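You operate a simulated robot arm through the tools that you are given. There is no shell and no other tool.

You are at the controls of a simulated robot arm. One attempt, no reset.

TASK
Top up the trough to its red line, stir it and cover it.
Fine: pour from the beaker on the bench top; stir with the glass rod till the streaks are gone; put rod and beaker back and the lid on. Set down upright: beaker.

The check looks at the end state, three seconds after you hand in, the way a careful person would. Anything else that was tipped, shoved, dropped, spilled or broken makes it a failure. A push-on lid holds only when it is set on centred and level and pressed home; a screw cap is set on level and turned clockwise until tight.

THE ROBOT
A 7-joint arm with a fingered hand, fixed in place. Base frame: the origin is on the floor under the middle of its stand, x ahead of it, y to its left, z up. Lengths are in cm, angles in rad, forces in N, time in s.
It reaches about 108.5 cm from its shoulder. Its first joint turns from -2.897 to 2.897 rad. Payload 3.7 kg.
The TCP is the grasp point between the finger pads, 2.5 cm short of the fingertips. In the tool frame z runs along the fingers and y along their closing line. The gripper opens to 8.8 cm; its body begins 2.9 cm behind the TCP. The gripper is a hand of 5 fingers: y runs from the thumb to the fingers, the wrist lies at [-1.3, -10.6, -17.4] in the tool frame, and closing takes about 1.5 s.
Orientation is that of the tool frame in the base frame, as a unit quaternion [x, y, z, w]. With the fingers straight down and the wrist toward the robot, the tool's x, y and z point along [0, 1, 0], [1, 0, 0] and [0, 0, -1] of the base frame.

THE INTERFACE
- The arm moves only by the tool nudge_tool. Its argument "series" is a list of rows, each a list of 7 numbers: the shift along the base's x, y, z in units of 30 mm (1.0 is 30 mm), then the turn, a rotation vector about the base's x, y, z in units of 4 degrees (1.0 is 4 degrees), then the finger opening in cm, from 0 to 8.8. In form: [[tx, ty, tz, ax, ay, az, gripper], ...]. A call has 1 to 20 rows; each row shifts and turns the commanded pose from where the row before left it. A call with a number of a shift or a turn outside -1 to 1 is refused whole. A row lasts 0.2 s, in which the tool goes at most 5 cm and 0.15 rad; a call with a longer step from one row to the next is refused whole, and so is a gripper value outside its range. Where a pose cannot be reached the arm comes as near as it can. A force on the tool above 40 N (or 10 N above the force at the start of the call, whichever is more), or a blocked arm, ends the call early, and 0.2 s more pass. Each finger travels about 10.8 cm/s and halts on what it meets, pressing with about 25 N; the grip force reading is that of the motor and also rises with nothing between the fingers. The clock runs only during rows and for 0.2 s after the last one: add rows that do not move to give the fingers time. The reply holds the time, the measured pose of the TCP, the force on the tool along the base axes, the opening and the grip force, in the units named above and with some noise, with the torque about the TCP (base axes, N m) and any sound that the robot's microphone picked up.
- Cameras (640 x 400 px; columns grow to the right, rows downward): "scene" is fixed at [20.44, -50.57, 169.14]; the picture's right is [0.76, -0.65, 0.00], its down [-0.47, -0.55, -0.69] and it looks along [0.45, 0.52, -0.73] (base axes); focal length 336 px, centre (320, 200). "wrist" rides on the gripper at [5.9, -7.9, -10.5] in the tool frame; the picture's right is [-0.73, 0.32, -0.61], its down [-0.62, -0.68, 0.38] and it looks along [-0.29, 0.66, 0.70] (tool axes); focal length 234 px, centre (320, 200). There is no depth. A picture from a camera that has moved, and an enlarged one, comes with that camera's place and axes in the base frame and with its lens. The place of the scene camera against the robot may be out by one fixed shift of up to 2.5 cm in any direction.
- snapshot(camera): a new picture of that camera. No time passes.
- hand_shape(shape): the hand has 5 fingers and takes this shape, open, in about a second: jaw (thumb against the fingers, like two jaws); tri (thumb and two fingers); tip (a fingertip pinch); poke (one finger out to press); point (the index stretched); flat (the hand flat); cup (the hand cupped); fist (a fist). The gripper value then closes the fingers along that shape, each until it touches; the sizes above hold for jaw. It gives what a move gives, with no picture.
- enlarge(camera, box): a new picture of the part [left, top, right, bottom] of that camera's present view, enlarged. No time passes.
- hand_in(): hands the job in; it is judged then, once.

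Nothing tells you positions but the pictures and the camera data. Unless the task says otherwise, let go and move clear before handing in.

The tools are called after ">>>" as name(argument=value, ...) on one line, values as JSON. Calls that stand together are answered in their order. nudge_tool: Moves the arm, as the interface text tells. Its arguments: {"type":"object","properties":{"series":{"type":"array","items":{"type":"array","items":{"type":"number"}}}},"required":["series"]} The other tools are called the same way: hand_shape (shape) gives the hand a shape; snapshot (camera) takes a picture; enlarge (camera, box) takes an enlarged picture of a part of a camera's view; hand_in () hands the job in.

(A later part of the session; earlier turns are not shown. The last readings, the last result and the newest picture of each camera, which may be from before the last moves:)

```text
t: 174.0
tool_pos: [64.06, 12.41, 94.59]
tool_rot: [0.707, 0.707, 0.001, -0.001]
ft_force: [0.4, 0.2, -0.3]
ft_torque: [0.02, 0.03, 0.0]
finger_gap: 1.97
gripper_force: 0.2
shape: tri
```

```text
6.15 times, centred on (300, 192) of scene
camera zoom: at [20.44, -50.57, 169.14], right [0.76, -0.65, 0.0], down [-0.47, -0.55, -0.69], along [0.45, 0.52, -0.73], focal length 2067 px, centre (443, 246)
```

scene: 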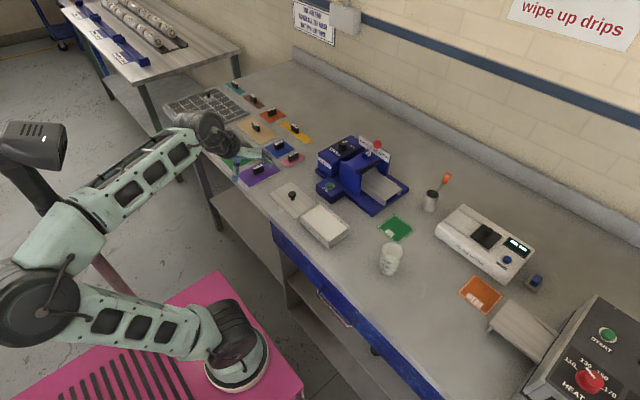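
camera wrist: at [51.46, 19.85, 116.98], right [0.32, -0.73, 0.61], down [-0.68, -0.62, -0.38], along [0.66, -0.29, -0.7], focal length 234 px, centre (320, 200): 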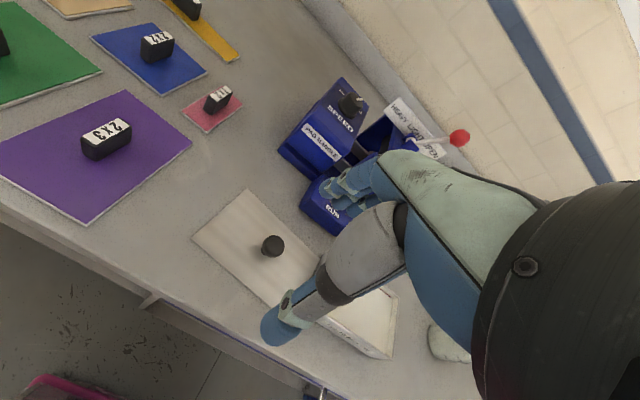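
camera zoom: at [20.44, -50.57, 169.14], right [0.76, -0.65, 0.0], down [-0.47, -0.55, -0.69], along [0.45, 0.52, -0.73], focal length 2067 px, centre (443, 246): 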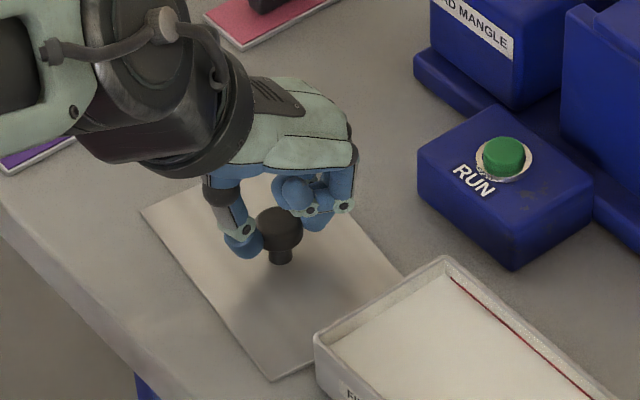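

>>> nudge_tool(series=[[0, 0, 0, 0, 0, 0, 1.7], [0, 0, 0, 0, 0, 0, 1.5], [0, 0, 0, 0, 0, 0, 1.3], [0, 0, 0, 0, 0, 0, 1.3]])

>>> enlarge(camera="wrist", box=[190, 150, 390, 350])

>>> enlarge(camera="scene", box=[280, 175, 330, 215])

```text
t: 175.0
tool_pos: [64.01, 12.38, 94.62]
tool_rot: [0.708, 0.707, -0.001, -0.001]
ft_force: [-0.3, 0.5, 1.4]
ft_torque: [0.05, -0.04, -0.03]
finger_gap: 1.66
gripper_force: 25.2
shape: tri
```

```text
2.00 times, centred on (290, 250) of wrist
camera zoom: at [56.22, 18.33, 105.06], right [0.32, -0.73, 0.61], down [-0.68, -0.62, -0.38], along [0.66, -0.29, -0.7], focal length 468 px, centre (380, 100)
```

zoom: 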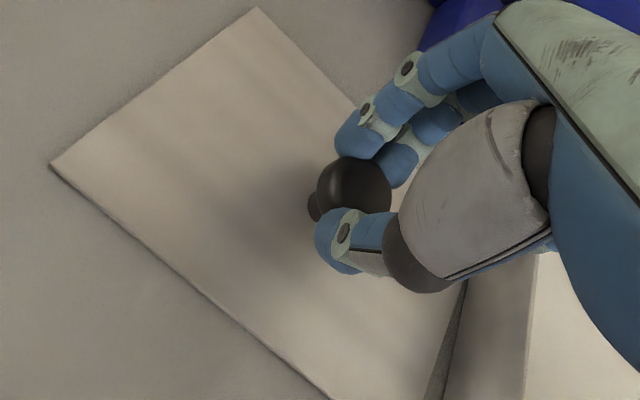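

```text
10.00 times, centred on (305, 195) of scene
camera zoom: at [20.44, -50.57, 169.14], right [0.76, -0.65, 0.0], down [-0.47, -0.55, -0.69], along [0.45, 0.52, -0.73], focal length 3359 px, centre (470, 250)
```

zoom: 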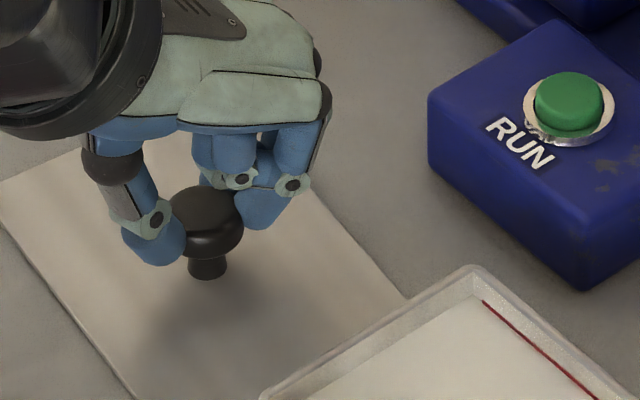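

The knob head is firmly pinched (gap 1.66 cm, 25 N) with the lid still flat. Test lift of 1 cm.

>>> nudge_tool(series=[[0, 0, 0, 0, 0, 0, 0.9], [0, 0, 0.08, 0, 0, 0, 0.9], [0, 0, 0.12, 0, 0, 0, 0.9], [0, 0, 0.15, 0, 0, 0, 0.9], [0, 0, 0, 0, 0, 0, 0.9]])

>>> enlarge(camera="wrist", box=[160, 130, 400, 370])

>>> enlarge(camera="scene", box=[260, 165, 340, 230])

```text
t: 176.2
tool_pos: [63.97, 12.52, 95.49]
tool_rot: [0.707, 0.707, 0.001, 0.0]
ft_force: [-0.3, 0.4, -0.8]
ft_torque: [0.04, 0.0, 0.03]
finger_gap: 1.66
gripper_force: 25.0
shape: tri
```

```text
1.67 times, centred on (280, 250) of wrist
camera zoom: at [56.2, 18.31, 106.06], right [0.32, -0.73, 0.61], down [-0.68, -0.62, -0.38], along [0.66, -0.29, -0.7], focal length 390 px, centre (387, 117)
```

zoom: 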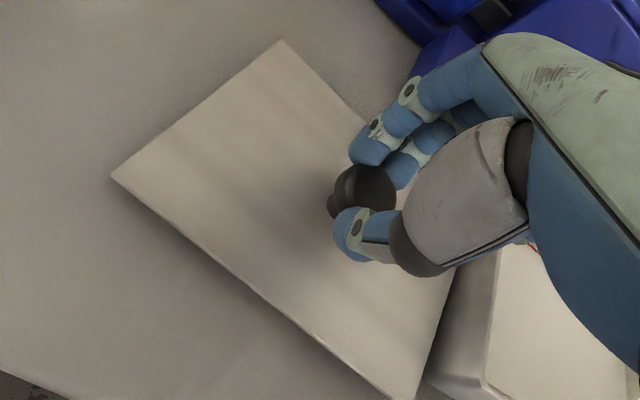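

```text
6.15 times, centred on (300, 198) of scene
camera zoom: at [20.44, -50.57, 169.14], right [0.76, -0.65, 0.0], down [-0.47, -0.55, -0.69], along [0.45, 0.52, -0.73], focal length 2067 px, centre (443, 215)
```

zoom: 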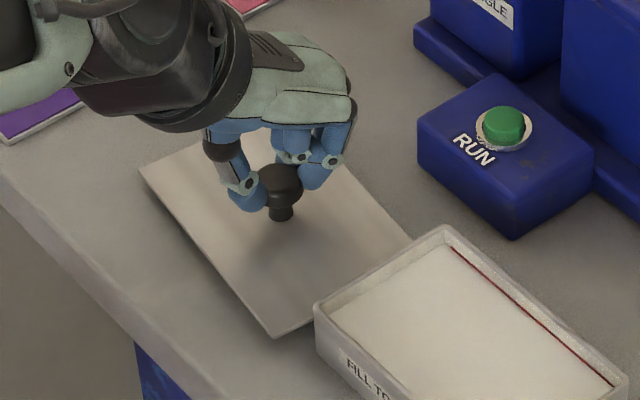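

The lid lifted cleanly and looks level. Raising it to clear the trough and squaring it up by rotating about +6.8° about vertical.

>>> nudge_tool(series=[[0, 0, 0.25, 0, 0, 0, 0.9], [0, 0, 0.35, 0, 0, 0, 0.9], [0, 0, 0.35, 0, 0, 0, 0.9], [0, 0, 0.35, 0, 0, 0, 0.9], [0, 0, 0.35, 0, 0, 0.4, 0.9], [0, 0, 0.2, 0, 0, 0.5, 0.9], [0, 0, 0, 0, 0, 0.5, 0.9], [0, 0, 0, 0, 0, 0.3, 0.9], [0, 0, 0, 0, 0, 0, 0.9], [0, 0, 0, 0, 0, 0, 0.9]])

>>> snapshot(camera="wrist")

>>> enlarge(camera="scene", box=[250, 140, 370, 240])

```text
t: 178.4
tool_pos: [63.98, 12.5, 101.06]
tool_rot: [0.664, 0.748, 0.0, 0.0]
ft_force: [-0.4, 0.0, -0.9]
ft_torque: [0.0, -0.01, -0.02]
finger_gap: 1.66
gripper_force: 25.3
shape: tri
```

```text
taken
camera wrist: at [55.63, 17.39, 111.59], right [0.41, -0.68, 0.61], down [-0.6, -0.7, -0.38], along [0.69, -0.21, -0.7], focal length 234 px, centre (320, 200)
```

wrist: 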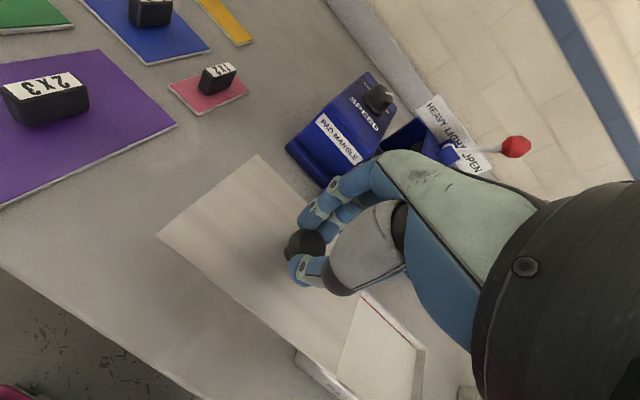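

```text
4.00 times, centred on (310, 190) of scene
camera zoom: at [20.44, -50.57, 169.14], right [0.76, -0.65, 0.0], down [-0.47, -0.55, -0.69], along [0.45, 0.52, -0.73], focal length 1344 px, centre (360, 240)
```

zoom: 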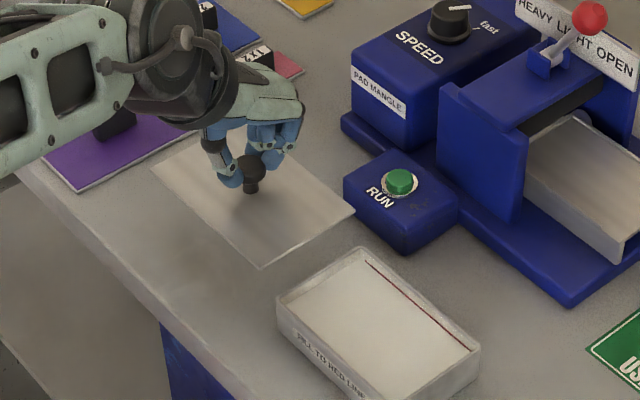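

>>> enlarge(camera="wrist", box=[140, 140, 380, 390])

>>> enlarge(camera="scene", box=[280, 165, 350, 215])

```text
1.60 times, centred on (260, 265) of wrist
camera zoom: at [55.63, 17.39, 111.59], right [0.41, -0.68, 0.61], down [-0.6, -0.7, -0.38], along [0.69, -0.21, -0.7], focal length 375 px, centre (416, 96)
```

zoom: 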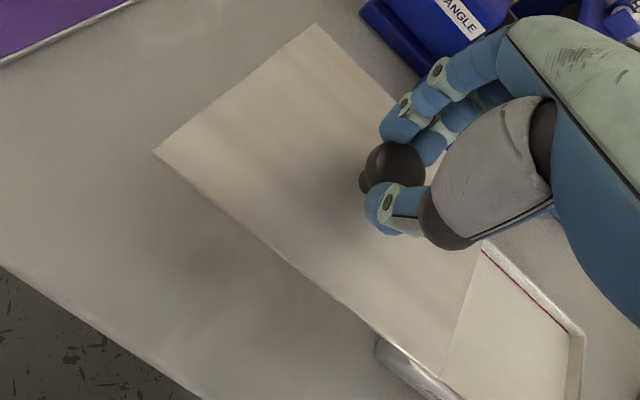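

```text
8.00 times, centred on (315, 190) of scene
camera zoom: at [20.44, -50.57, 169.14], right [0.76, -0.65, 0.0], down [-0.47, -0.55, -0.69], along [0.45, 0.52, -0.73], focal length 2687 px, centre (360, 280)
```

zoom: 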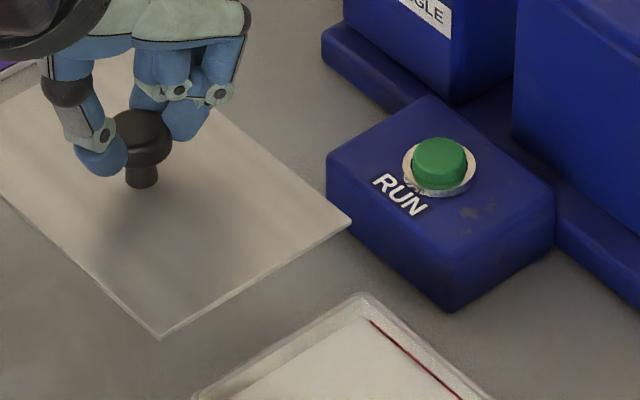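

The lid hangs level and square to the trough (yaw within about 0.5°), centred on the grip. Carrying it over the trough's centre.

>>> nudge_tool(series=[[0.01, -0.2, 0, 0, 0, 0, 0.9], [0.02, -0.4, 0, 0, 0, 0, 0.9], [0.02, -0.45, 0, 0, 0, 0, 0.9], [0.02, -0.45, 0, 0, 0, 0, 0.9], [0.02, -0.45, 0, 0, 0, 0, 0.9], [0.02, -0.45, 0, 0, 0, 0, 0.9], [0.02, -0.45, 0, 0, 0, 0, 0.9], [0.02, -0.45, 0, 0, 0, 0, 0.9], [0.02, -0.45, 0, 0, 0, 0, 0.9], [0.02, -0.45, 0, 0, 0, 0, 0.9], [0.02, -0.4, 0, 0, 0, 0, 0.9], [0.02, -0.22, 0, 0, 0, 0, 0.9], [0, 0, 0, 0, 0, 0, 0.9], [0, 0, 0, 0, 0, 0, 0.9]])

>>> enlarge(camera="wrist", box=[140, 140, 380, 390])

>>> enlarge(camera="scene", box=[280, 165, 370, 245])

```text
t: 181.4
tool_pos: [64.73, -2.05, 101.12]
tool_rot: [0.664, 0.748, 0.001, 0.001]
ft_force: [0.7, -0.5, -0.2]
ft_torque: [0.02, 0.01, -0.04]
finger_gap: 1.64
gripper_force: 25.1
shape: tri
```

```text
1.60 times, centred on (260, 265) of wrist
camera zoom: at [56.26, 2.85, 111.57], right [0.41, -0.68, 0.61], down [-0.6, -0.7, -0.38], along [0.69, -0.21, -0.7], focal length 375 px, centre (416, 96)
```

zoom: 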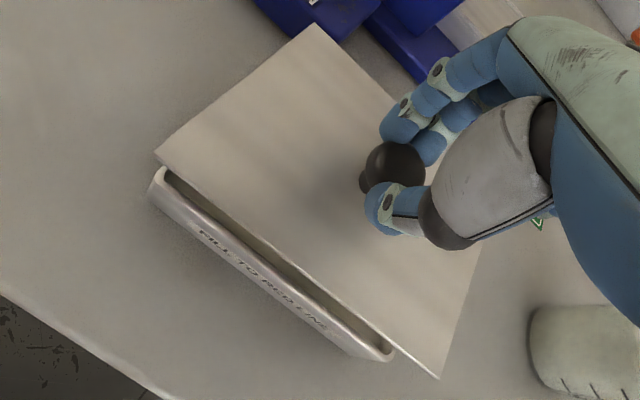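

```text
5.00 times, centred on (325, 205) of scene
camera zoom: at [20.44, -50.57, 169.14], right [0.76, -0.65, 0.0], down [-0.47, -0.55, -0.69], along [0.45, 0.52, -0.73], focal length 1679 px, centre (295, 175)
```

zoom: 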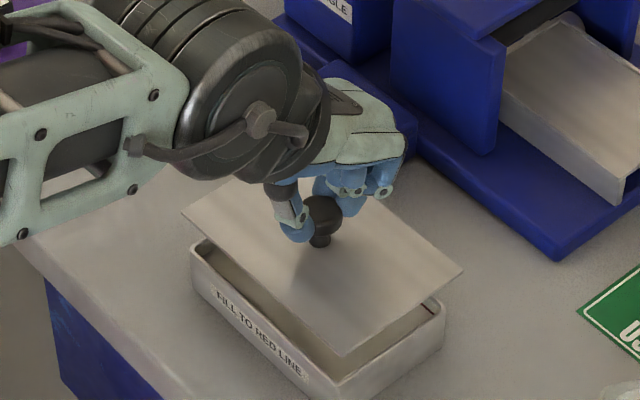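

The lid is over the trough, within about 0.3 cm of centre. I'm shifting by (+0.2, +0.2) cm and lowering to about 1 cm above the rim to compare the edges at close range.

>>> nudge_tool(series=[[0.03, 0.03, -0.15, 0, 0, 0, 0.9], [0.03, 0.04, -0.25, 0, 0, 0, 0.9], [0, 0, -0.25, 0, 0, 0, 0.9], [0, 0, -0.15, 0, 0, 0, 0.9], [0, 0, 0, 0, 0, 0, 0.9], [0, 0, 0, 0, 0, 0, 0.9]])

>>> enlarge(camera="wrist", box=[140, 140, 380, 390])

>>> enlarge(camera="scene", box=[285, 190, 365, 250])

```text
t: 182.8
tool_pos: [64.79, -1.72, 98.78]
tool_rot: [0.664, 0.748, 0.0, 0.0]
ft_force: [0.3, -0.8, -0.1]
ft_torque: [0.0, -0.01, -0.01]
finger_gap: 1.65
gripper_force: 24.7
shape: tri
```

```text
1.60 times, centred on (260, 265) of wrist
camera zoom: at [56.41, 3.13, 109.23], right [0.41, -0.68, 0.61], down [-0.6, -0.7, -0.38], along [0.69, -0.21, -0.7], focal length 375 px, centre (416, 96)
```

zoom: 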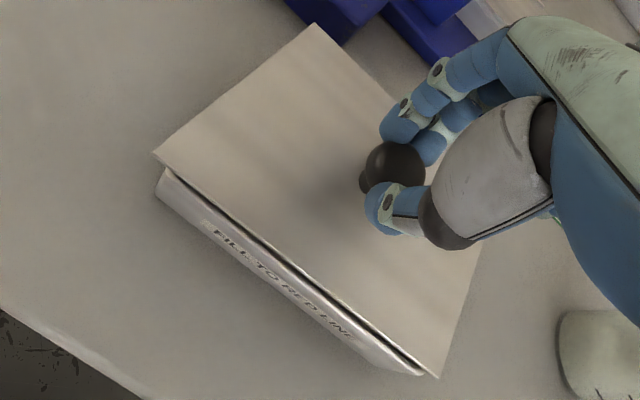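

```text
6.67 times, centred on (325, 220) of scene
camera zoom: at [20.44, -50.57, 169.14], right [0.76, -0.65, 0.0], down [-0.47, -0.55, -0.69], along [0.45, 0.52, -0.73], focal length 2239 px, centre (287, 67)
```

zoom: 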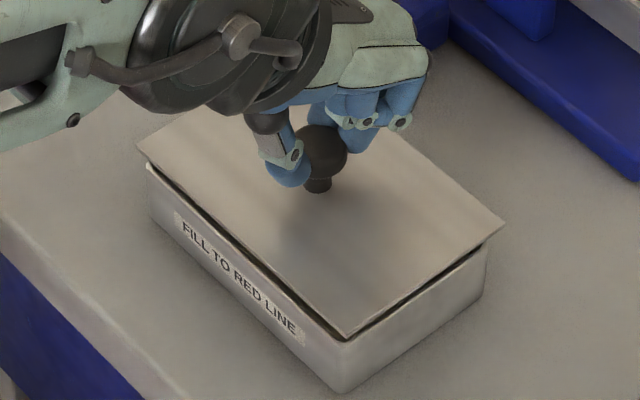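

Close-range comparison needs finer detail, so I'll zoom on the lid/trough corners.

>>> enlarge(camera="wrist", box=[285, 335, 365, 385])

>>> enlarge(camera="wrist", box=[140, 220, 220, 270])

>>> enlarge(camera="scene", box=[318, 232, 350, 252])

>>> enlarge(camera="scene", box=[292, 205, 324, 225])

>>> enlarge(camera="scene", box=[332, 214, 364, 234])

```text
8.00 times, centred on (325, 360) of wrist
camera zoom: at [56.41, 3.13, 109.23], right [0.41, -0.68, 0.61], down [-0.6, -0.7, -0.38], along [0.69, -0.21, -0.7], focal length 1873 px, centre (280, -1080)
```

zoom: 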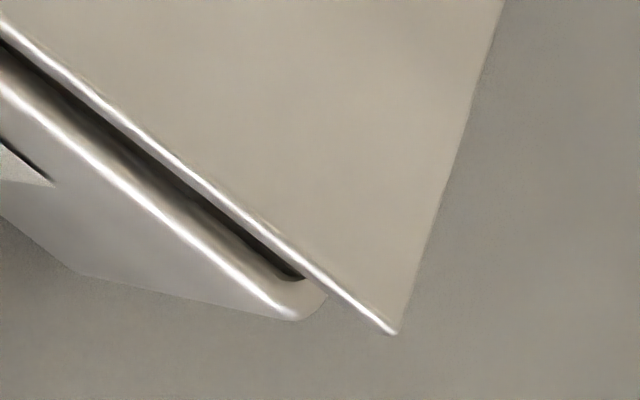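

```text
8.00 times, centred on (180, 245) of wrist
camera zoom: at [56.41, 3.13, 109.23], right [0.41, -0.68, 0.61], down [-0.6, -0.7, -0.38], along [0.69, -0.21, -0.7], focal length 1873 px, centre (1440, -160)
```

zoom: 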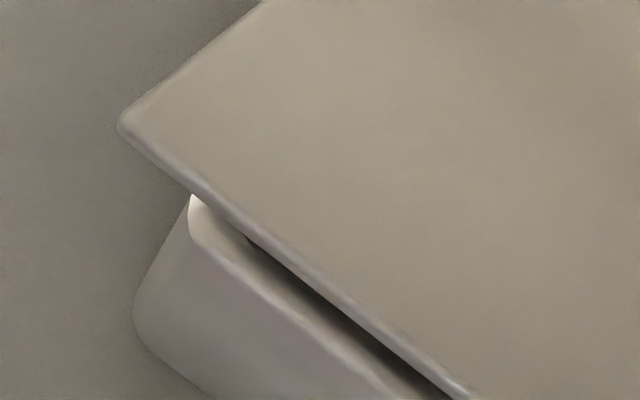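

```text
16.00 times, centred on (334, 242) of scene
camera zoom: at [20.44, -50.57, 169.14], right [0.76, -0.65, 0.0], down [-0.47, -0.55, -0.69], along [0.45, 0.52, -0.73], focal length 5374 px, centre (96, -472)
```

zoom: 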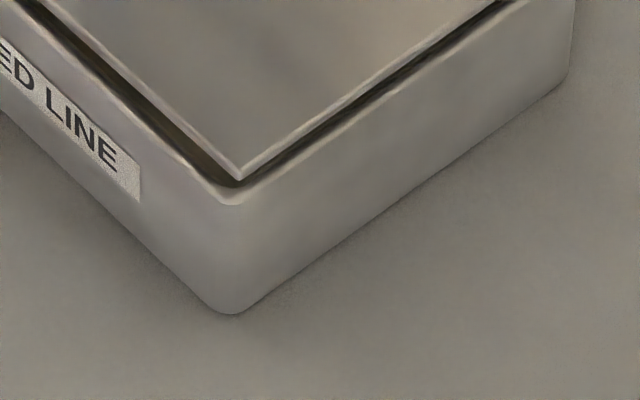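

```text
16.00 times, centred on (308, 215) of scene
camera zoom: at [20.44, -50.57, 169.14], right [0.76, -0.65, 0.0], down [-0.47, -0.55, -0.69], along [0.45, 0.52, -0.73], focal length 5374 px, centre (512, -40)
```

zoom: 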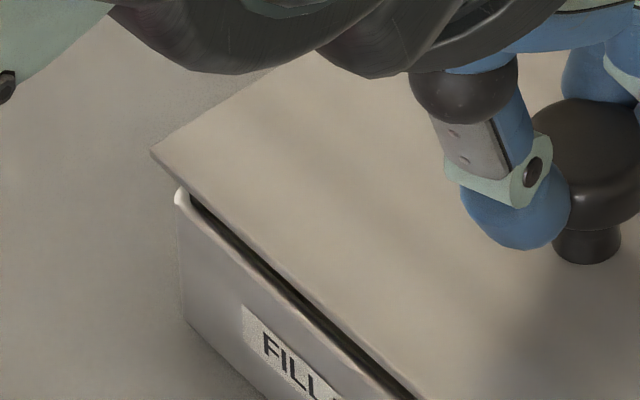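

```text
16.00 times, centred on (348, 224) of scene
camera zoom: at [20.44, -50.57, 169.14], right [0.76, -0.65, 0.0], down [-0.47, -0.55, -0.69], along [0.45, 0.52, -0.73], focal length 5374 px, centre (-128, -184)
```

zoom: 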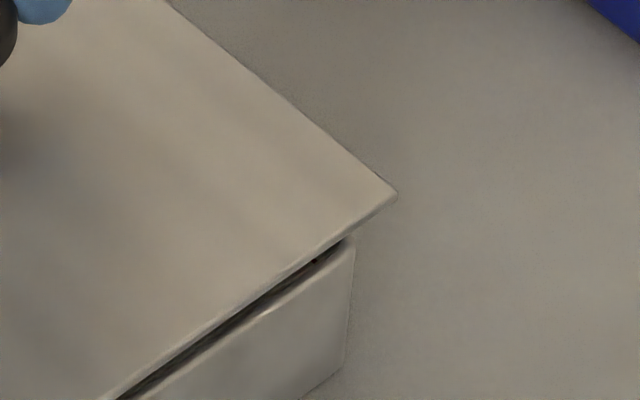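

Triangulating the corners, the lid sits about 0.25 cm too far in +x and +y, roughly 0.9 cm above the rim. I'll correct by (−0.25, −0.25), lower 0.5 cm, and re-check.

>>> nudge_tool(series=[[-0.04, -0.04, 0, 0, 0, 0, 0.9], [-0.043, -0.043, -0.05, 0, 0, 0, 0.9], [0, 0, -0.06, 0, 0, 0, 0.9], [0, 0, -0.05, 0, 0, 0, 0.9], [0, 0, 0, 0, 0, 0, 0.9], [0, 0, 0, 0, 0, 0, 0.9]])

>>> enlarge(camera="wrist", box=[285, 335, 365, 385])

>>> enlarge(camera="wrist", box=[140, 220, 220, 270])

>>> enlarge(camera="scene", box=[318, 232, 350, 252])

>>> enlarge(camera="scene", box=[292, 205, 324, 225])

>>> enlarge(camera="scene", box=[332, 214, 364, 234])

```text
t: 184.2
tool_pos: [64.61, -2.05, 98.41]
tool_rot: [0.664, 0.748, -0.001, 0.0]
ft_force: [-0.4, -0.4, -1.1]
ft_torque: [0.0, -0.01, 0.01]
finger_gap: 1.65
gripper_force: 25.1
shape: tri
```

```text
8.00 times, centred on (325, 360) of wrist
camera zoom: at [56.14, 2.87, 108.81], right [0.41, -0.68, 0.61], down [-0.6, -0.7, -0.38], along [0.69, -0.21, -0.7], focal length 1873 px, centre (280, -1080)
```

zoom: 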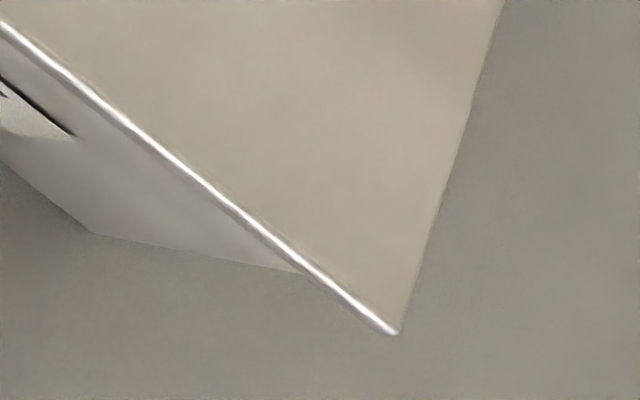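

```text
8.00 times, centred on (180, 245) of wrist
camera zoom: at [56.14, 2.87, 108.81], right [0.41, -0.68, 0.61], down [-0.6, -0.7, -0.38], along [0.69, -0.21, -0.7], focal length 1873 px, centre (1440, -160)
```

zoom: 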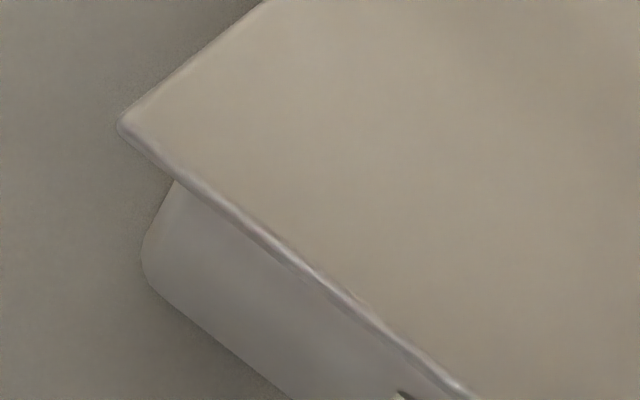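

```text
16.00 times, centred on (334, 242) of scene
camera zoom: at [20.44, -50.57, 169.14], right [0.76, -0.65, 0.0], down [-0.47, -0.55, -0.69], along [0.45, 0.52, -0.73], focal length 5374 px, centre (96, -472)
```

zoom: 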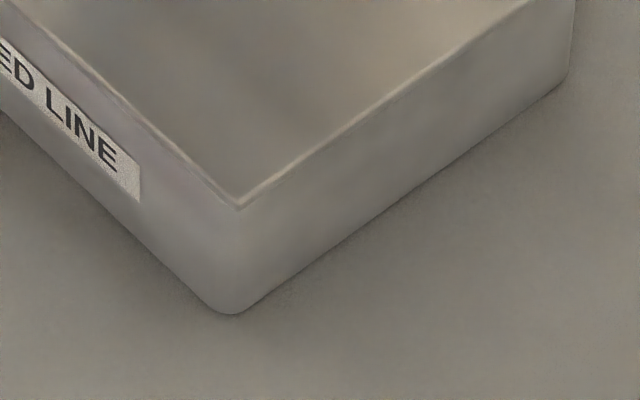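

```text
16.00 times, centred on (308, 215) of scene
camera zoom: at [20.44, -50.57, 169.14], right [0.76, -0.65, 0.0], down [-0.47, -0.55, -0.69], along [0.45, 0.52, -0.73], focal length 5374 px, centre (512, -40)
```

zoom: 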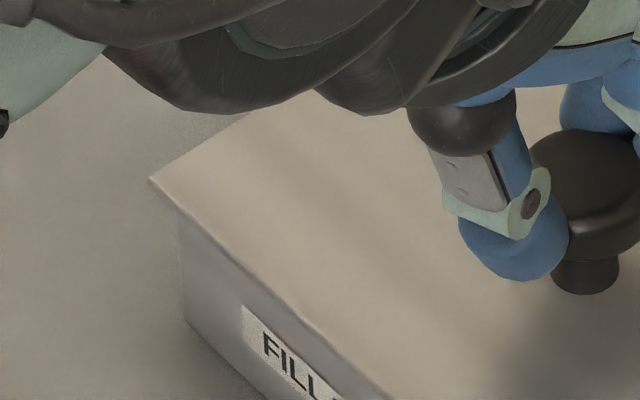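

```text
16.00 times, centred on (348, 224) of scene
camera zoom: at [20.44, -50.57, 169.14], right [0.76, -0.65, 0.0], down [-0.47, -0.55, -0.69], along [0.45, 0.52, -0.73], focal length 5374 px, centre (-128, -184)
```

zoom: 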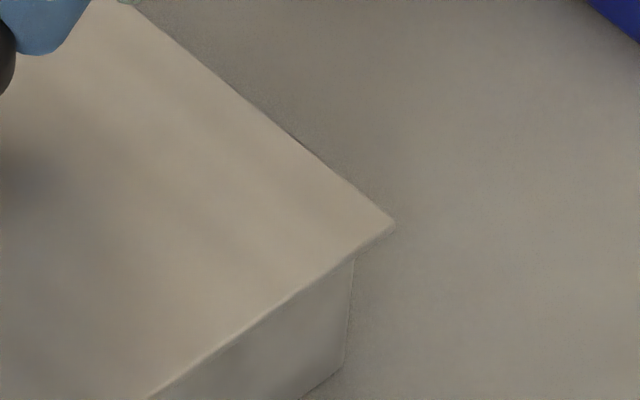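

The lid is now within about 0.1–0.2 cm of centre and level. Lowering in small steps until it touches the rim.

>>> nudge_tool(series=[[0.025, 0.025, -0.05, 0, 0, 0, 0.9], [0, 0, -0.05, 0, 0, 0, 0.9], [0, 0, 0, 0, 0, 0, 0.9]])

>>> nudge_tool(series=[[0, 0, -0.04, 0, 0, 0, 0.9], [0, 0, 0, 0, 0, 0, 0.9]])

>>> nudge_tool(series=[[0, 0, -0.04, 0, 0, 0, 0.9], [0, 0, 0, 0, 0, 0, 0.9]])

>>> enlarge(camera="scene", box=[285, 190, 365, 250])

>>> enlarge(camera="wrist", box=[140, 140, 380, 390])

```text
t: 185.0
tool_pos: [64.67, -1.95, 98.08]
tool_rot: [0.664, 0.748, 0.001, 0.001]
ft_force: [0.0, -2.4, 11.2]
ft_torque: [-0.02, -0.04, 0.03]
finger_gap: 1.68
gripper_force: 24.7
shape: tri
```

```text
t: 185.6
tool_pos: [64.78, -2.0, 98.11]
tool_rot: [0.664, 0.748, 0.002, 0.001]
ft_force: [2.7, -0.8, 21.6]
ft_torque: [-0.04, -0.09, 0.01]
finger_gap: 1.74
gripper_force: 25.1
shape: tri
```

```text
t: 186.2
tool_pos: [64.62, -2.11, 98.01]
tool_rot: [0.664, 0.748, 0.001, 0.001]
ft_force: [3.3, -3.7, 38.5]
ft_torque: [-0.07, -0.12, 0.0]
finger_gap: 1.89
gripper_force: 24.7
shape: tri
```

```text
6.67 times, centred on (325, 220) of scene
camera zoom: at [20.44, -50.57, 169.14], right [0.76, -0.65, 0.0], down [-0.47, -0.55, -0.69], along [0.45, 0.52, -0.73], focal length 2239 px, centre (287, 67)
```

zoom: 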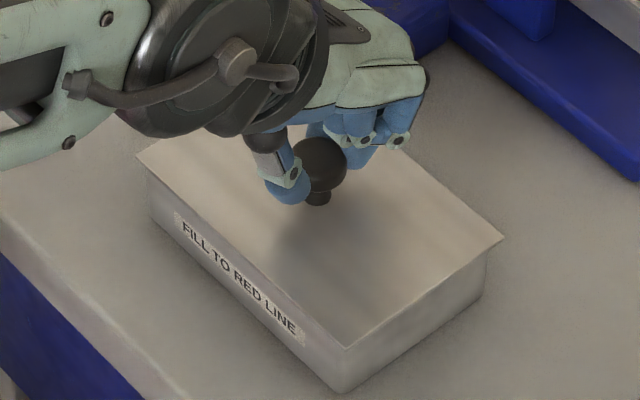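

```text
1.60 times, centred on (260, 265) of wrist
camera zoom: at [56.15, 2.97, 108.36], right [0.4, -0.68, 0.61], down [-0.6, -0.7, -0.39], along [0.69, -0.21, -0.69], focal length 375 px, centre (416, 96)
```

zoom: 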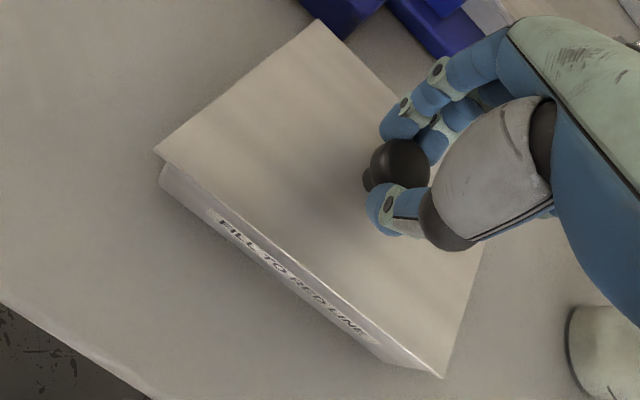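

The lid has landed on the rim and I've reached 38 N of press. I'll relax slightly and inspect the seam all round.

>>> nudge_tool(series=[[0, 0, 0.03, 0, 0, 0, 0.9], [0, 0, 0.03, 0, 0, 0, 0.9], [0, 0, 0, 0, 0, 0, 0.9]])

>>> enlarge(camera="scene", box=[318, 232, 350, 252])

>>> enlarge(camera="scene", box=[292, 205, 324, 225])

>>> enlarge(camera="scene", box=[332, 214, 364, 234])

>>> enlarge(camera="wrist", box=[140, 220, 220, 270])

>>> enlarge(camera="wrist", box=[285, 335, 365, 385])

```text
t: 187.0
tool_pos: [64.65, -1.92, 97.87]
tool_rot: [0.664, 0.748, 0.001, 0.0]
ft_force: [2.4, -1.5, 27.3]
ft_torque: [-0.02, -0.1, -0.02]
finger_gap: 1.87
gripper_force: 24.5
shape: tri
```

```text
16.00 times, centred on (334, 242) of scene
camera zoom: at [20.44, -50.57, 169.14], right [0.76, -0.65, 0.0], down [-0.47, -0.55, -0.69], along [0.45, 0.52, -0.73], focal length 5374 px, centre (96, -472)
```

zoom: 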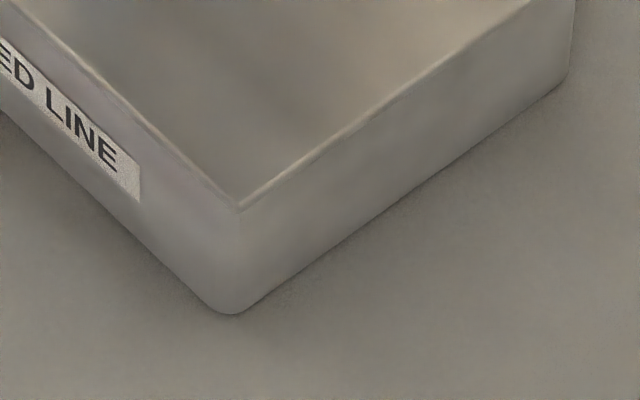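

```text
16.00 times, centred on (308, 215) of scene
camera zoom: at [20.44, -50.57, 169.14], right [0.76, -0.65, 0.0], down [-0.47, -0.55, -0.69], along [0.45, 0.52, -0.73], focal length 5374 px, centre (512, -40)
```

zoom: 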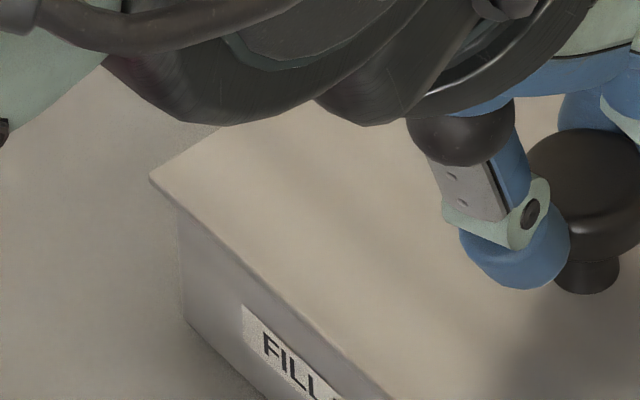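

```text
16.00 times, centred on (348, 224) of scene
camera zoom: at [20.44, -50.57, 169.14], right [0.76, -0.65, 0.0], down [-0.47, -0.55, -0.69], along [0.45, 0.52, -0.73], focal length 5374 px, centre (-128, -184)
```

zoom: 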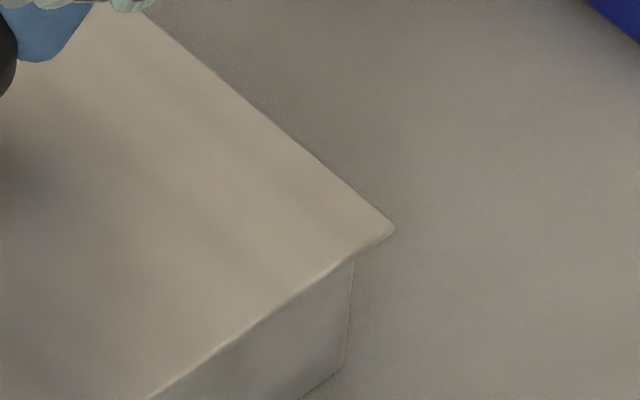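

```text
8.00 times, centred on (180, 245) of wrist
camera zoom: at [56.2, 2.97, 108.44], right [0.41, -0.68, 0.61], down [-0.6, -0.7, -0.38], along [0.69, -0.21, -0.7], focal length 1873 px, centre (1440, -160)
```

zoom: 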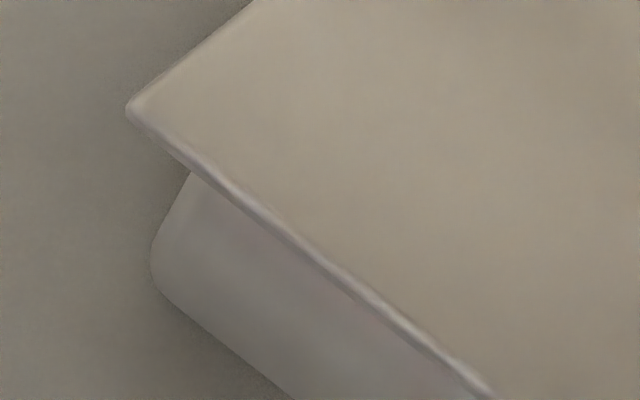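

```text
8.00 times, centred on (325, 360) of wrist
camera zoom: at [56.2, 2.97, 108.44], right [0.41, -0.68, 0.61], down [-0.6, -0.7, -0.38], along [0.69, -0.21, -0.7], focal length 1873 px, centre (280, -1080)
```

zoom: 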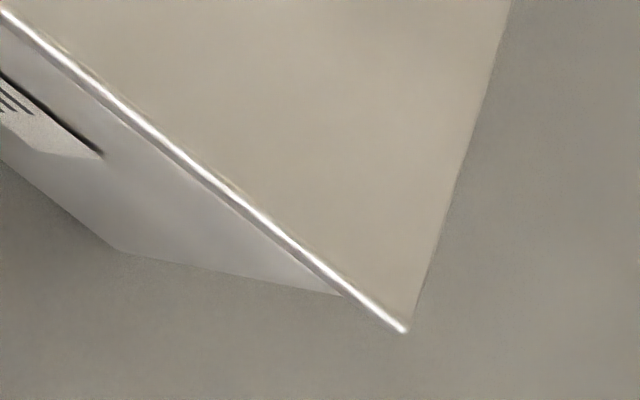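

No gap is visible, but measured in the rim plane the lid is offset by about (+0.28, +0.15) cm. I'll lift it half a centimetre, shift it back to centre, and set it down again.

>>> nudge_tool(series=[[0, 0, 0.08, 0, 0, 0, 0.9], [0, 0, 0.1, 0, 0, 0, 0.9], [0, 0, 0.1, 0, 0, 0, 0.9], [0, 0, 0.1, 0, 0, 0, 0.9], [-0.045, -0.025, 0, 0, 0, 0, 0.9], [-0.045, -0.025, 0, 0, 0, 0, 0.9], [0, 0, 0, 0, 0, 0, 0.9], [0, 0, 0, 0, 0, 0, 0.9]])

>>> enlarge(camera="scene", box=[285, 190, 365, 250])

>>> enlarge(camera="wrist", box=[140, 140, 380, 390])

```text
t: 188.8
tool_pos: [64.57, -2.13, 98.97]
tool_rot: [0.664, 0.748, 0.0, 0.0]
ft_force: [0.0, -0.2, -1.3]
ft_torque: [0.0, -0.01, 0.02]
finger_gap: 1.75
gripper_force: 24.4
shape: tri
```

```text
6.67 times, centred on (325, 220) of scene
camera zoom: at [20.44, -50.57, 169.14], right [0.76, -0.65, 0.0], down [-0.47, -0.55, -0.69], along [0.45, 0.52, -0.73], focal length 2239 px, centre (287, 67)
```

zoom: 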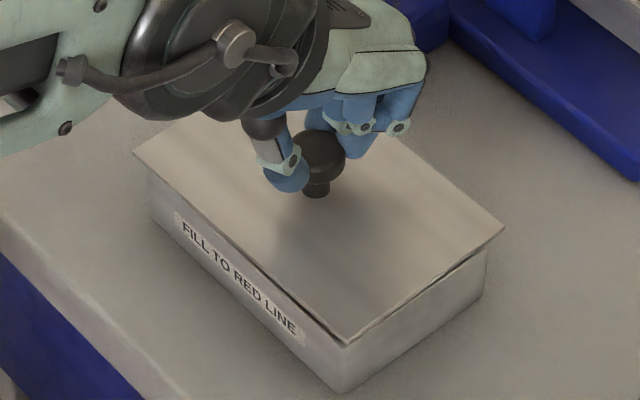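

```text
1.60 times, centred on (260, 265) of wrist
camera zoom: at [56.0, 2.82, 109.47], right [0.41, -0.68, 0.61], down [-0.6, -0.7, -0.38], along [0.69, -0.21, -0.7], focal length 375 px, centre (416, 96)
```

zoom: 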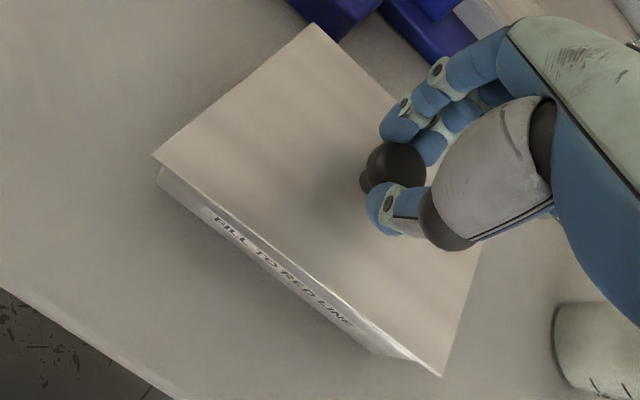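

>>> nudge_tool(series=[[0, 0, -0.06, 0, 0, 0, 0.9], [0, 0, -0.06, 0, 0, 0, 0.9], [0, 0, -0.05, 0, 0, 0, 0.9], [0, 0, 0, 0, 0, 0, 0.9]])

>>> nudge_tool(series=[[0, 0, -0.04, 0, 0, 0, 0.9], [0, 0, 0, 0, 0, 0, 0.9]])

>>> enlarge(camera="scene", box=[318, 232, 350, 252])

>>> enlarge(camera="scene", box=[292, 205, 324, 225])

>>> enlarge(camera="scene", box=[332, 214, 364, 234])

```text
t: 189.8
tool_pos: [64.37, -2.14, 98.49]
tool_rot: [0.664, 0.748, -0.001, 0.0]
ft_force: [-0.3, -1.0, -1.2]
ft_torque: [0.0, 0.01, -0.01]
finger_gap: 1.76
gripper_force: 24.7
shape: tri
```

```text
t: 190.4
tool_pos: [64.37, -2.09, 98.35]
tool_rot: [0.664, 0.748, 0.0, 0.0]
ft_force: [0.5, 0.4, -0.6]
ft_torque: [0.0, 0.02, 0.0]
finger_gap: 1.75
gripper_force: 25.1
shape: tri
```

```text
16.00 times, centred on (334, 242) of scene
camera zoom: at [20.44, -50.57, 169.14], right [0.76, -0.65, 0.0], down [-0.47, -0.55, -0.69], along [0.45, 0.52, -0.73], focal length 5374 px, centre (96, -472)
```

zoom: 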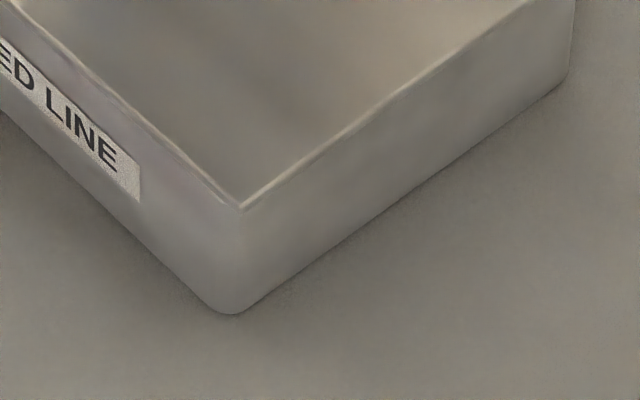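

```text
16.00 times, centred on (308, 215) of scene
camera zoom: at [20.44, -50.57, 169.14], right [0.76, -0.65, 0.0], down [-0.47, -0.55, -0.69], along [0.45, 0.52, -0.73], focal length 5374 px, centre (512, -40)
```

zoom: 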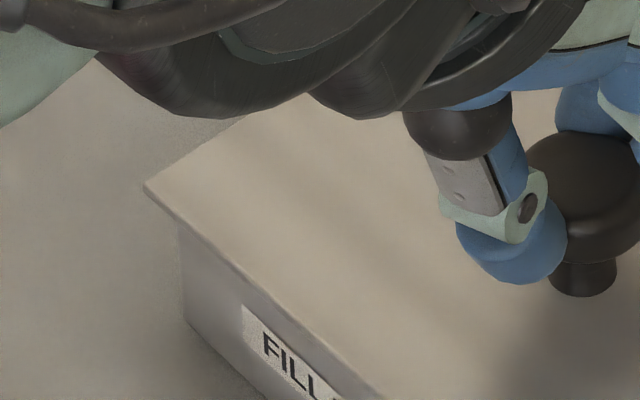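

```text
16.00 times, centred on (348, 224) of scene
camera zoom: at [20.44, -50.57, 169.14], right [0.76, -0.65, 0.0], down [-0.47, -0.55, -0.69], along [0.45, 0.52, -0.73], focal length 5374 px, centre (-128, -184)
```

zoom: 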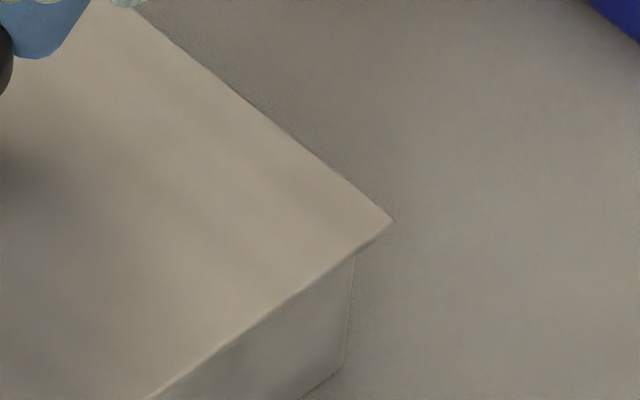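

>>> nudge_tool(series=[[0, 0, -0.04, 0, 0, 0, 0.9], [0, 0, -0.04, 0, 0, 0, 0.9], [0, 0, 0, 0, 0, 0, 0.9]])

>>> nudge_tool(series=[[0, 0, -0.04, 0, 0, 0, 0.9], [0, 0, 0, 0, 0, 0, 0.9]])

>>> enlarge(camera="scene", box=[318, 232, 350, 252])

>>> enlarge(camera="scene", box=[292, 205, 324, 225])

>>> enlarge(camera="scene", box=[332, 214, 364, 234])

```text
t: 191.2
tool_pos: [64.53, -2.12, 98.07]
tool_rot: [0.664, 0.748, 0.001, 0.001]
ft_force: [0.5, 0.5, 2.3]
ft_torque: [-0.01, -0.04, 0.03]
finger_gap: 1.75
gripper_force: 24.4
shape: tri
```

```text
t: 191.8
tool_pos: [64.4, -1.96, 98.01]
tool_rot: [0.664, 0.748, 0.001, 0.001]
ft_force: [0.9, -0.2, 11.4]
ft_torque: [0.01, -0.06, 0.0]
finger_gap: 1.78
gripper_force: 25.0
shape: tri
```

```text
16.00 times, centred on (334, 242) of scene
camera zoom: at [20.44, -50.57, 169.14], right [0.76, -0.65, 0.0], down [-0.47, -0.55, -0.69], along [0.45, 0.52, -0.73], focal length 5374 px, centre (96, -472)
```

zoom: 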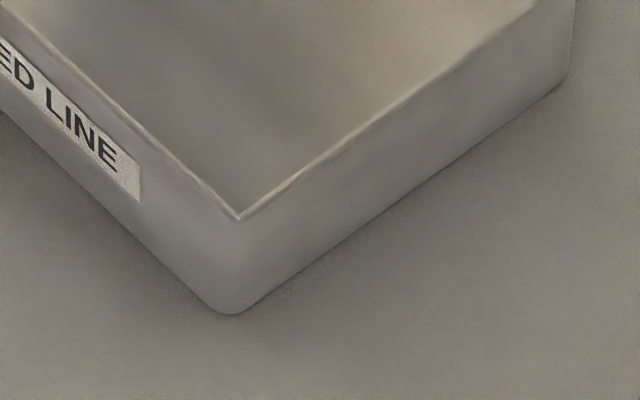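

```text
16.00 times, centred on (308, 215) of scene
camera zoom: at [20.44, -50.57, 169.14], right [0.76, -0.65, 0.0], down [-0.47, -0.55, -0.69], along [0.45, 0.52, -0.73], focal length 5374 px, centre (512, -40)
```

zoom: 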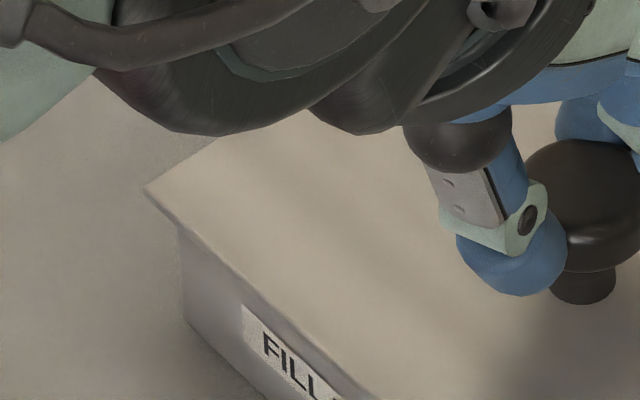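

```text
16.00 times, centred on (348, 224) of scene
camera zoom: at [20.44, -50.57, 169.14], right [0.76, -0.65, 0.0], down [-0.47, -0.55, -0.69], along [0.45, 0.52, -0.73], focal length 5374 px, centre (-128, -184)
```

zoom: 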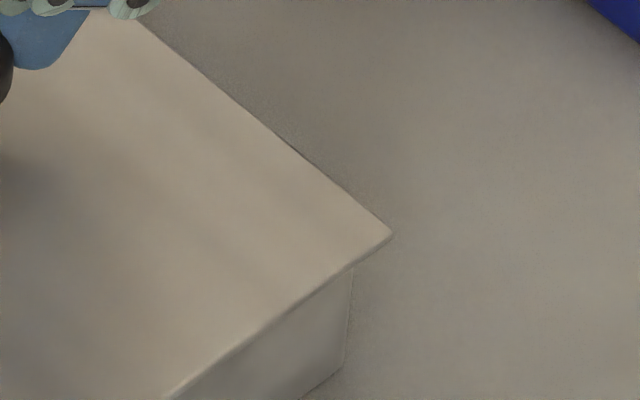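

Now y is centred (0.3/0.25 cm overhang each end) and x is about 0.13 cm off with under 1° of yaw. One small final correction, then set it down.

>>> nudge_tool(series=[[0, 0, 0.1, 0, 0, 0, 0.9], [0, 0, 0.08, 0, 0, 0, 0.9], [-0.04, 0, 0, 0, 0, -0.18, 0.9], [0, 0, 0, 0, 0, 0, 0.9], [0, 0, -0.08, 0, 0, 0, 0.9], [0, 0, -0.08, 0, 0, 0, 0.9], [0, 0, 0, 0, 0, 0, 0.9]])

>>> enlarge(camera="scene", box=[318, 232, 350, 252])

>>> enlarge(camera="scene", box=[292, 205, 324, 225])

>>> enlarge(camera="scene", box=[332, 214, 364, 234])

>>> enlarge(camera="wrist", box=[140, 140, 380, 390])

```text
t: 193.4
tool_pos: [64.34, -2.16, 98.08]
tool_rot: [0.669, 0.744, 0.001, 0.001]
ft_force: [-0.8, -1.8, 7.3]
ft_torque: [-0.03, -0.03, -0.01]
finger_gap: 1.76
gripper_force: 24.8
shape: tri
```

```text
16.00 times, centred on (334, 242) of scene
camera zoom: at [20.44, -50.57, 169.14], right [0.76, -0.65, 0.0], down [-0.47, -0.55, -0.69], along [0.45, 0.52, -0.73], focal length 5374 px, centre (96, -472)
```

zoom: 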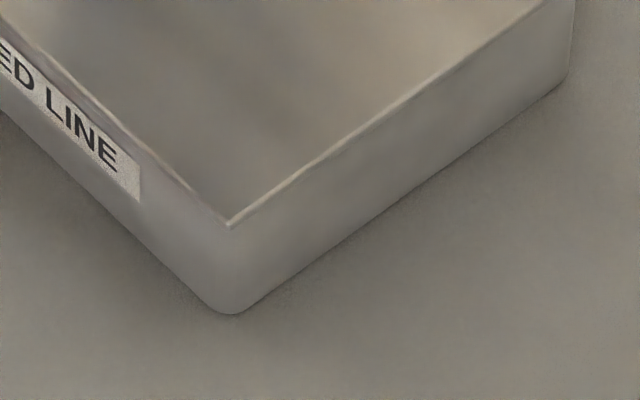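

```text
16.00 times, centred on (308, 215) of scene
camera zoom: at [20.44, -50.57, 169.14], right [0.76, -0.65, 0.0], down [-0.47, -0.55, -0.69], along [0.45, 0.52, -0.73], focal length 5374 px, centre (512, -40)
```

zoom: 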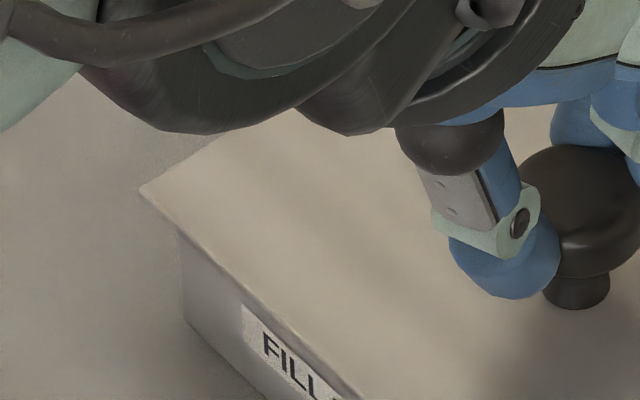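

```text
16.00 times, centred on (348, 224) of scene
camera zoom: at [20.44, -50.57, 169.14], right [0.76, -0.65, 0.0], down [-0.47, -0.55, -0.69], along [0.45, 0.52, -0.73], focal length 5374 px, centre (-128, -184)
```

zoom: 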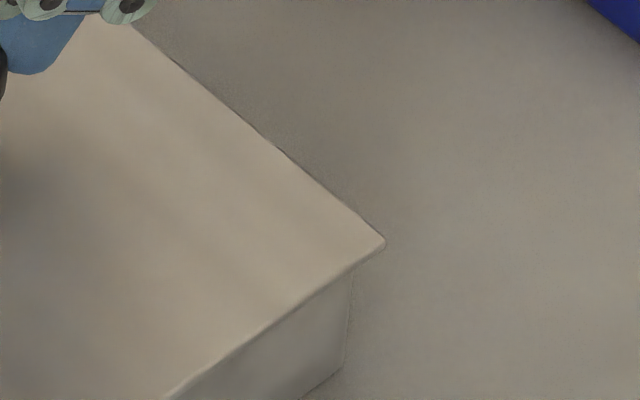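

```text
1.60 times, centred on (260, 265) of wrist
camera zoom: at [55.89, 2.9, 108.6], right [0.4, -0.69, 0.61], down [-0.61, -0.69, -0.39], along [0.69, -0.22, -0.7], focal length 375 px, centre (416, 96)
```

zoom: 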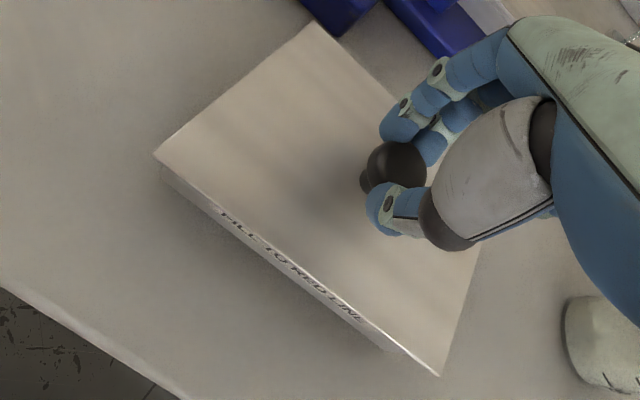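

The lid is centred to within about 0.1 cm and square, with 7 N resting on it. I'm pressing it home gently through the knob before releasing.

>>> nudge_tool(series=[[0, 0, -0.04, 0, 0, 0, 0.9], [0, 0, -0.03, 0, 0, 0, 0.9], [0, 0, 0, 0, 0, 0, 0.9]])

>>> nudge_tool(series=[[0, 0, 0.03, 0, 0, 0, 0.9], [0, 0, 0.03, 0, 0, 0, 0.9], [0, 0, 0, 0, 0, 0, 1.4], [0, 0, 0, 0, 0, 0, 1.8], [0, 0, 0, 0, 0, 0, 2.2], [0, 0, 0, 0, 0, 0, 2.6], [0, 0, 0, 0, 0, 0, 3.2], [0, 0, 0, 0, 0, 0, 4.2], [0, 0, 0, 0, 0, 0, 5.5], [0, 0, 0, 0, 0, 0, 7.0], [0, 0, 0, 0, 0, 0, 8.8], [0, 0, 0, 0, 0, 0, 8.8], [0, 0, 0, 0, 0, 0, 8.8]])

>>> enlarge(camera="scene", box=[285, 190, 365, 250])

>>> enlarge(camera="wrist", box=[140, 140, 380, 390])

```text
t: 194.2
tool_pos: [64.31, -2.21, 98.14]
tool_rot: [0.668, 0.744, 0.002, 0.002]
ft_force: [-2.2, -1.0, 22.1]
ft_torque: [0.0, 0.01, -0.05]
finger_gap: 1.81
gripper_force: 24.7
shape: tri
```

```text
t: 197.0
tool_pos: [64.41, -2.17, 98.15]
tool_rot: [0.669, 0.744, 0.0, -0.001]
ft_force: [0.4, -0.5, 0.0]
ft_torque: [0.02, -0.02, 0.0]
finger_gap: 8.76
gripper_force: 0.0
shape: tri
```

```text
6.67 times, centred on (325, 220) of scene
camera zoom: at [20.44, -50.57, 169.14], right [0.76, -0.65, 0.0], down [-0.47, -0.55, -0.69], along [0.45, 0.52, -0.73], focal length 2239 px, centre (287, 67)
```

zoom: 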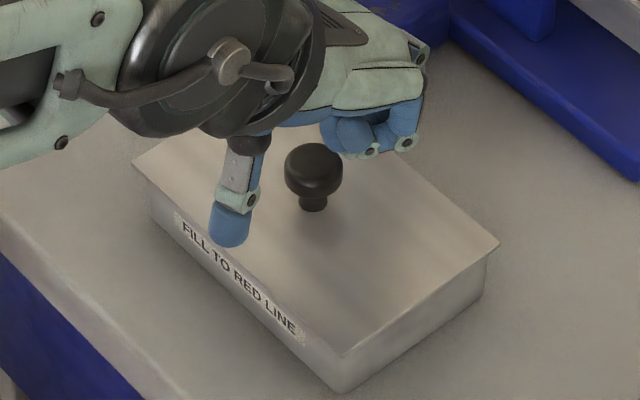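

```text
1.60 times, centred on (260, 265) of wrist
camera zoom: at [55.96, 2.92, 108.58], right [0.4, -0.69, 0.61], down [-0.61, -0.69, -0.38], along [0.68, -0.22, -0.7], focal length 375 px, centre (416, 96)
```

zoom: 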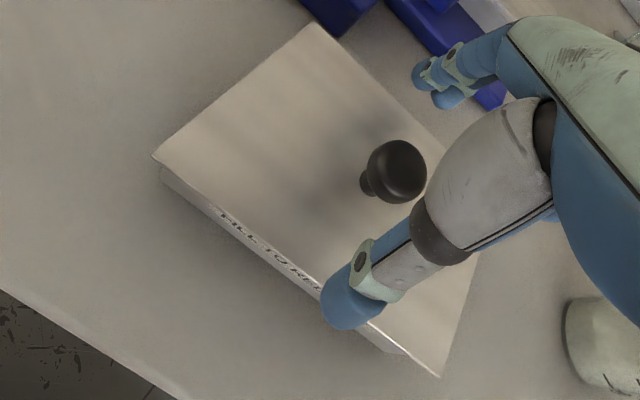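

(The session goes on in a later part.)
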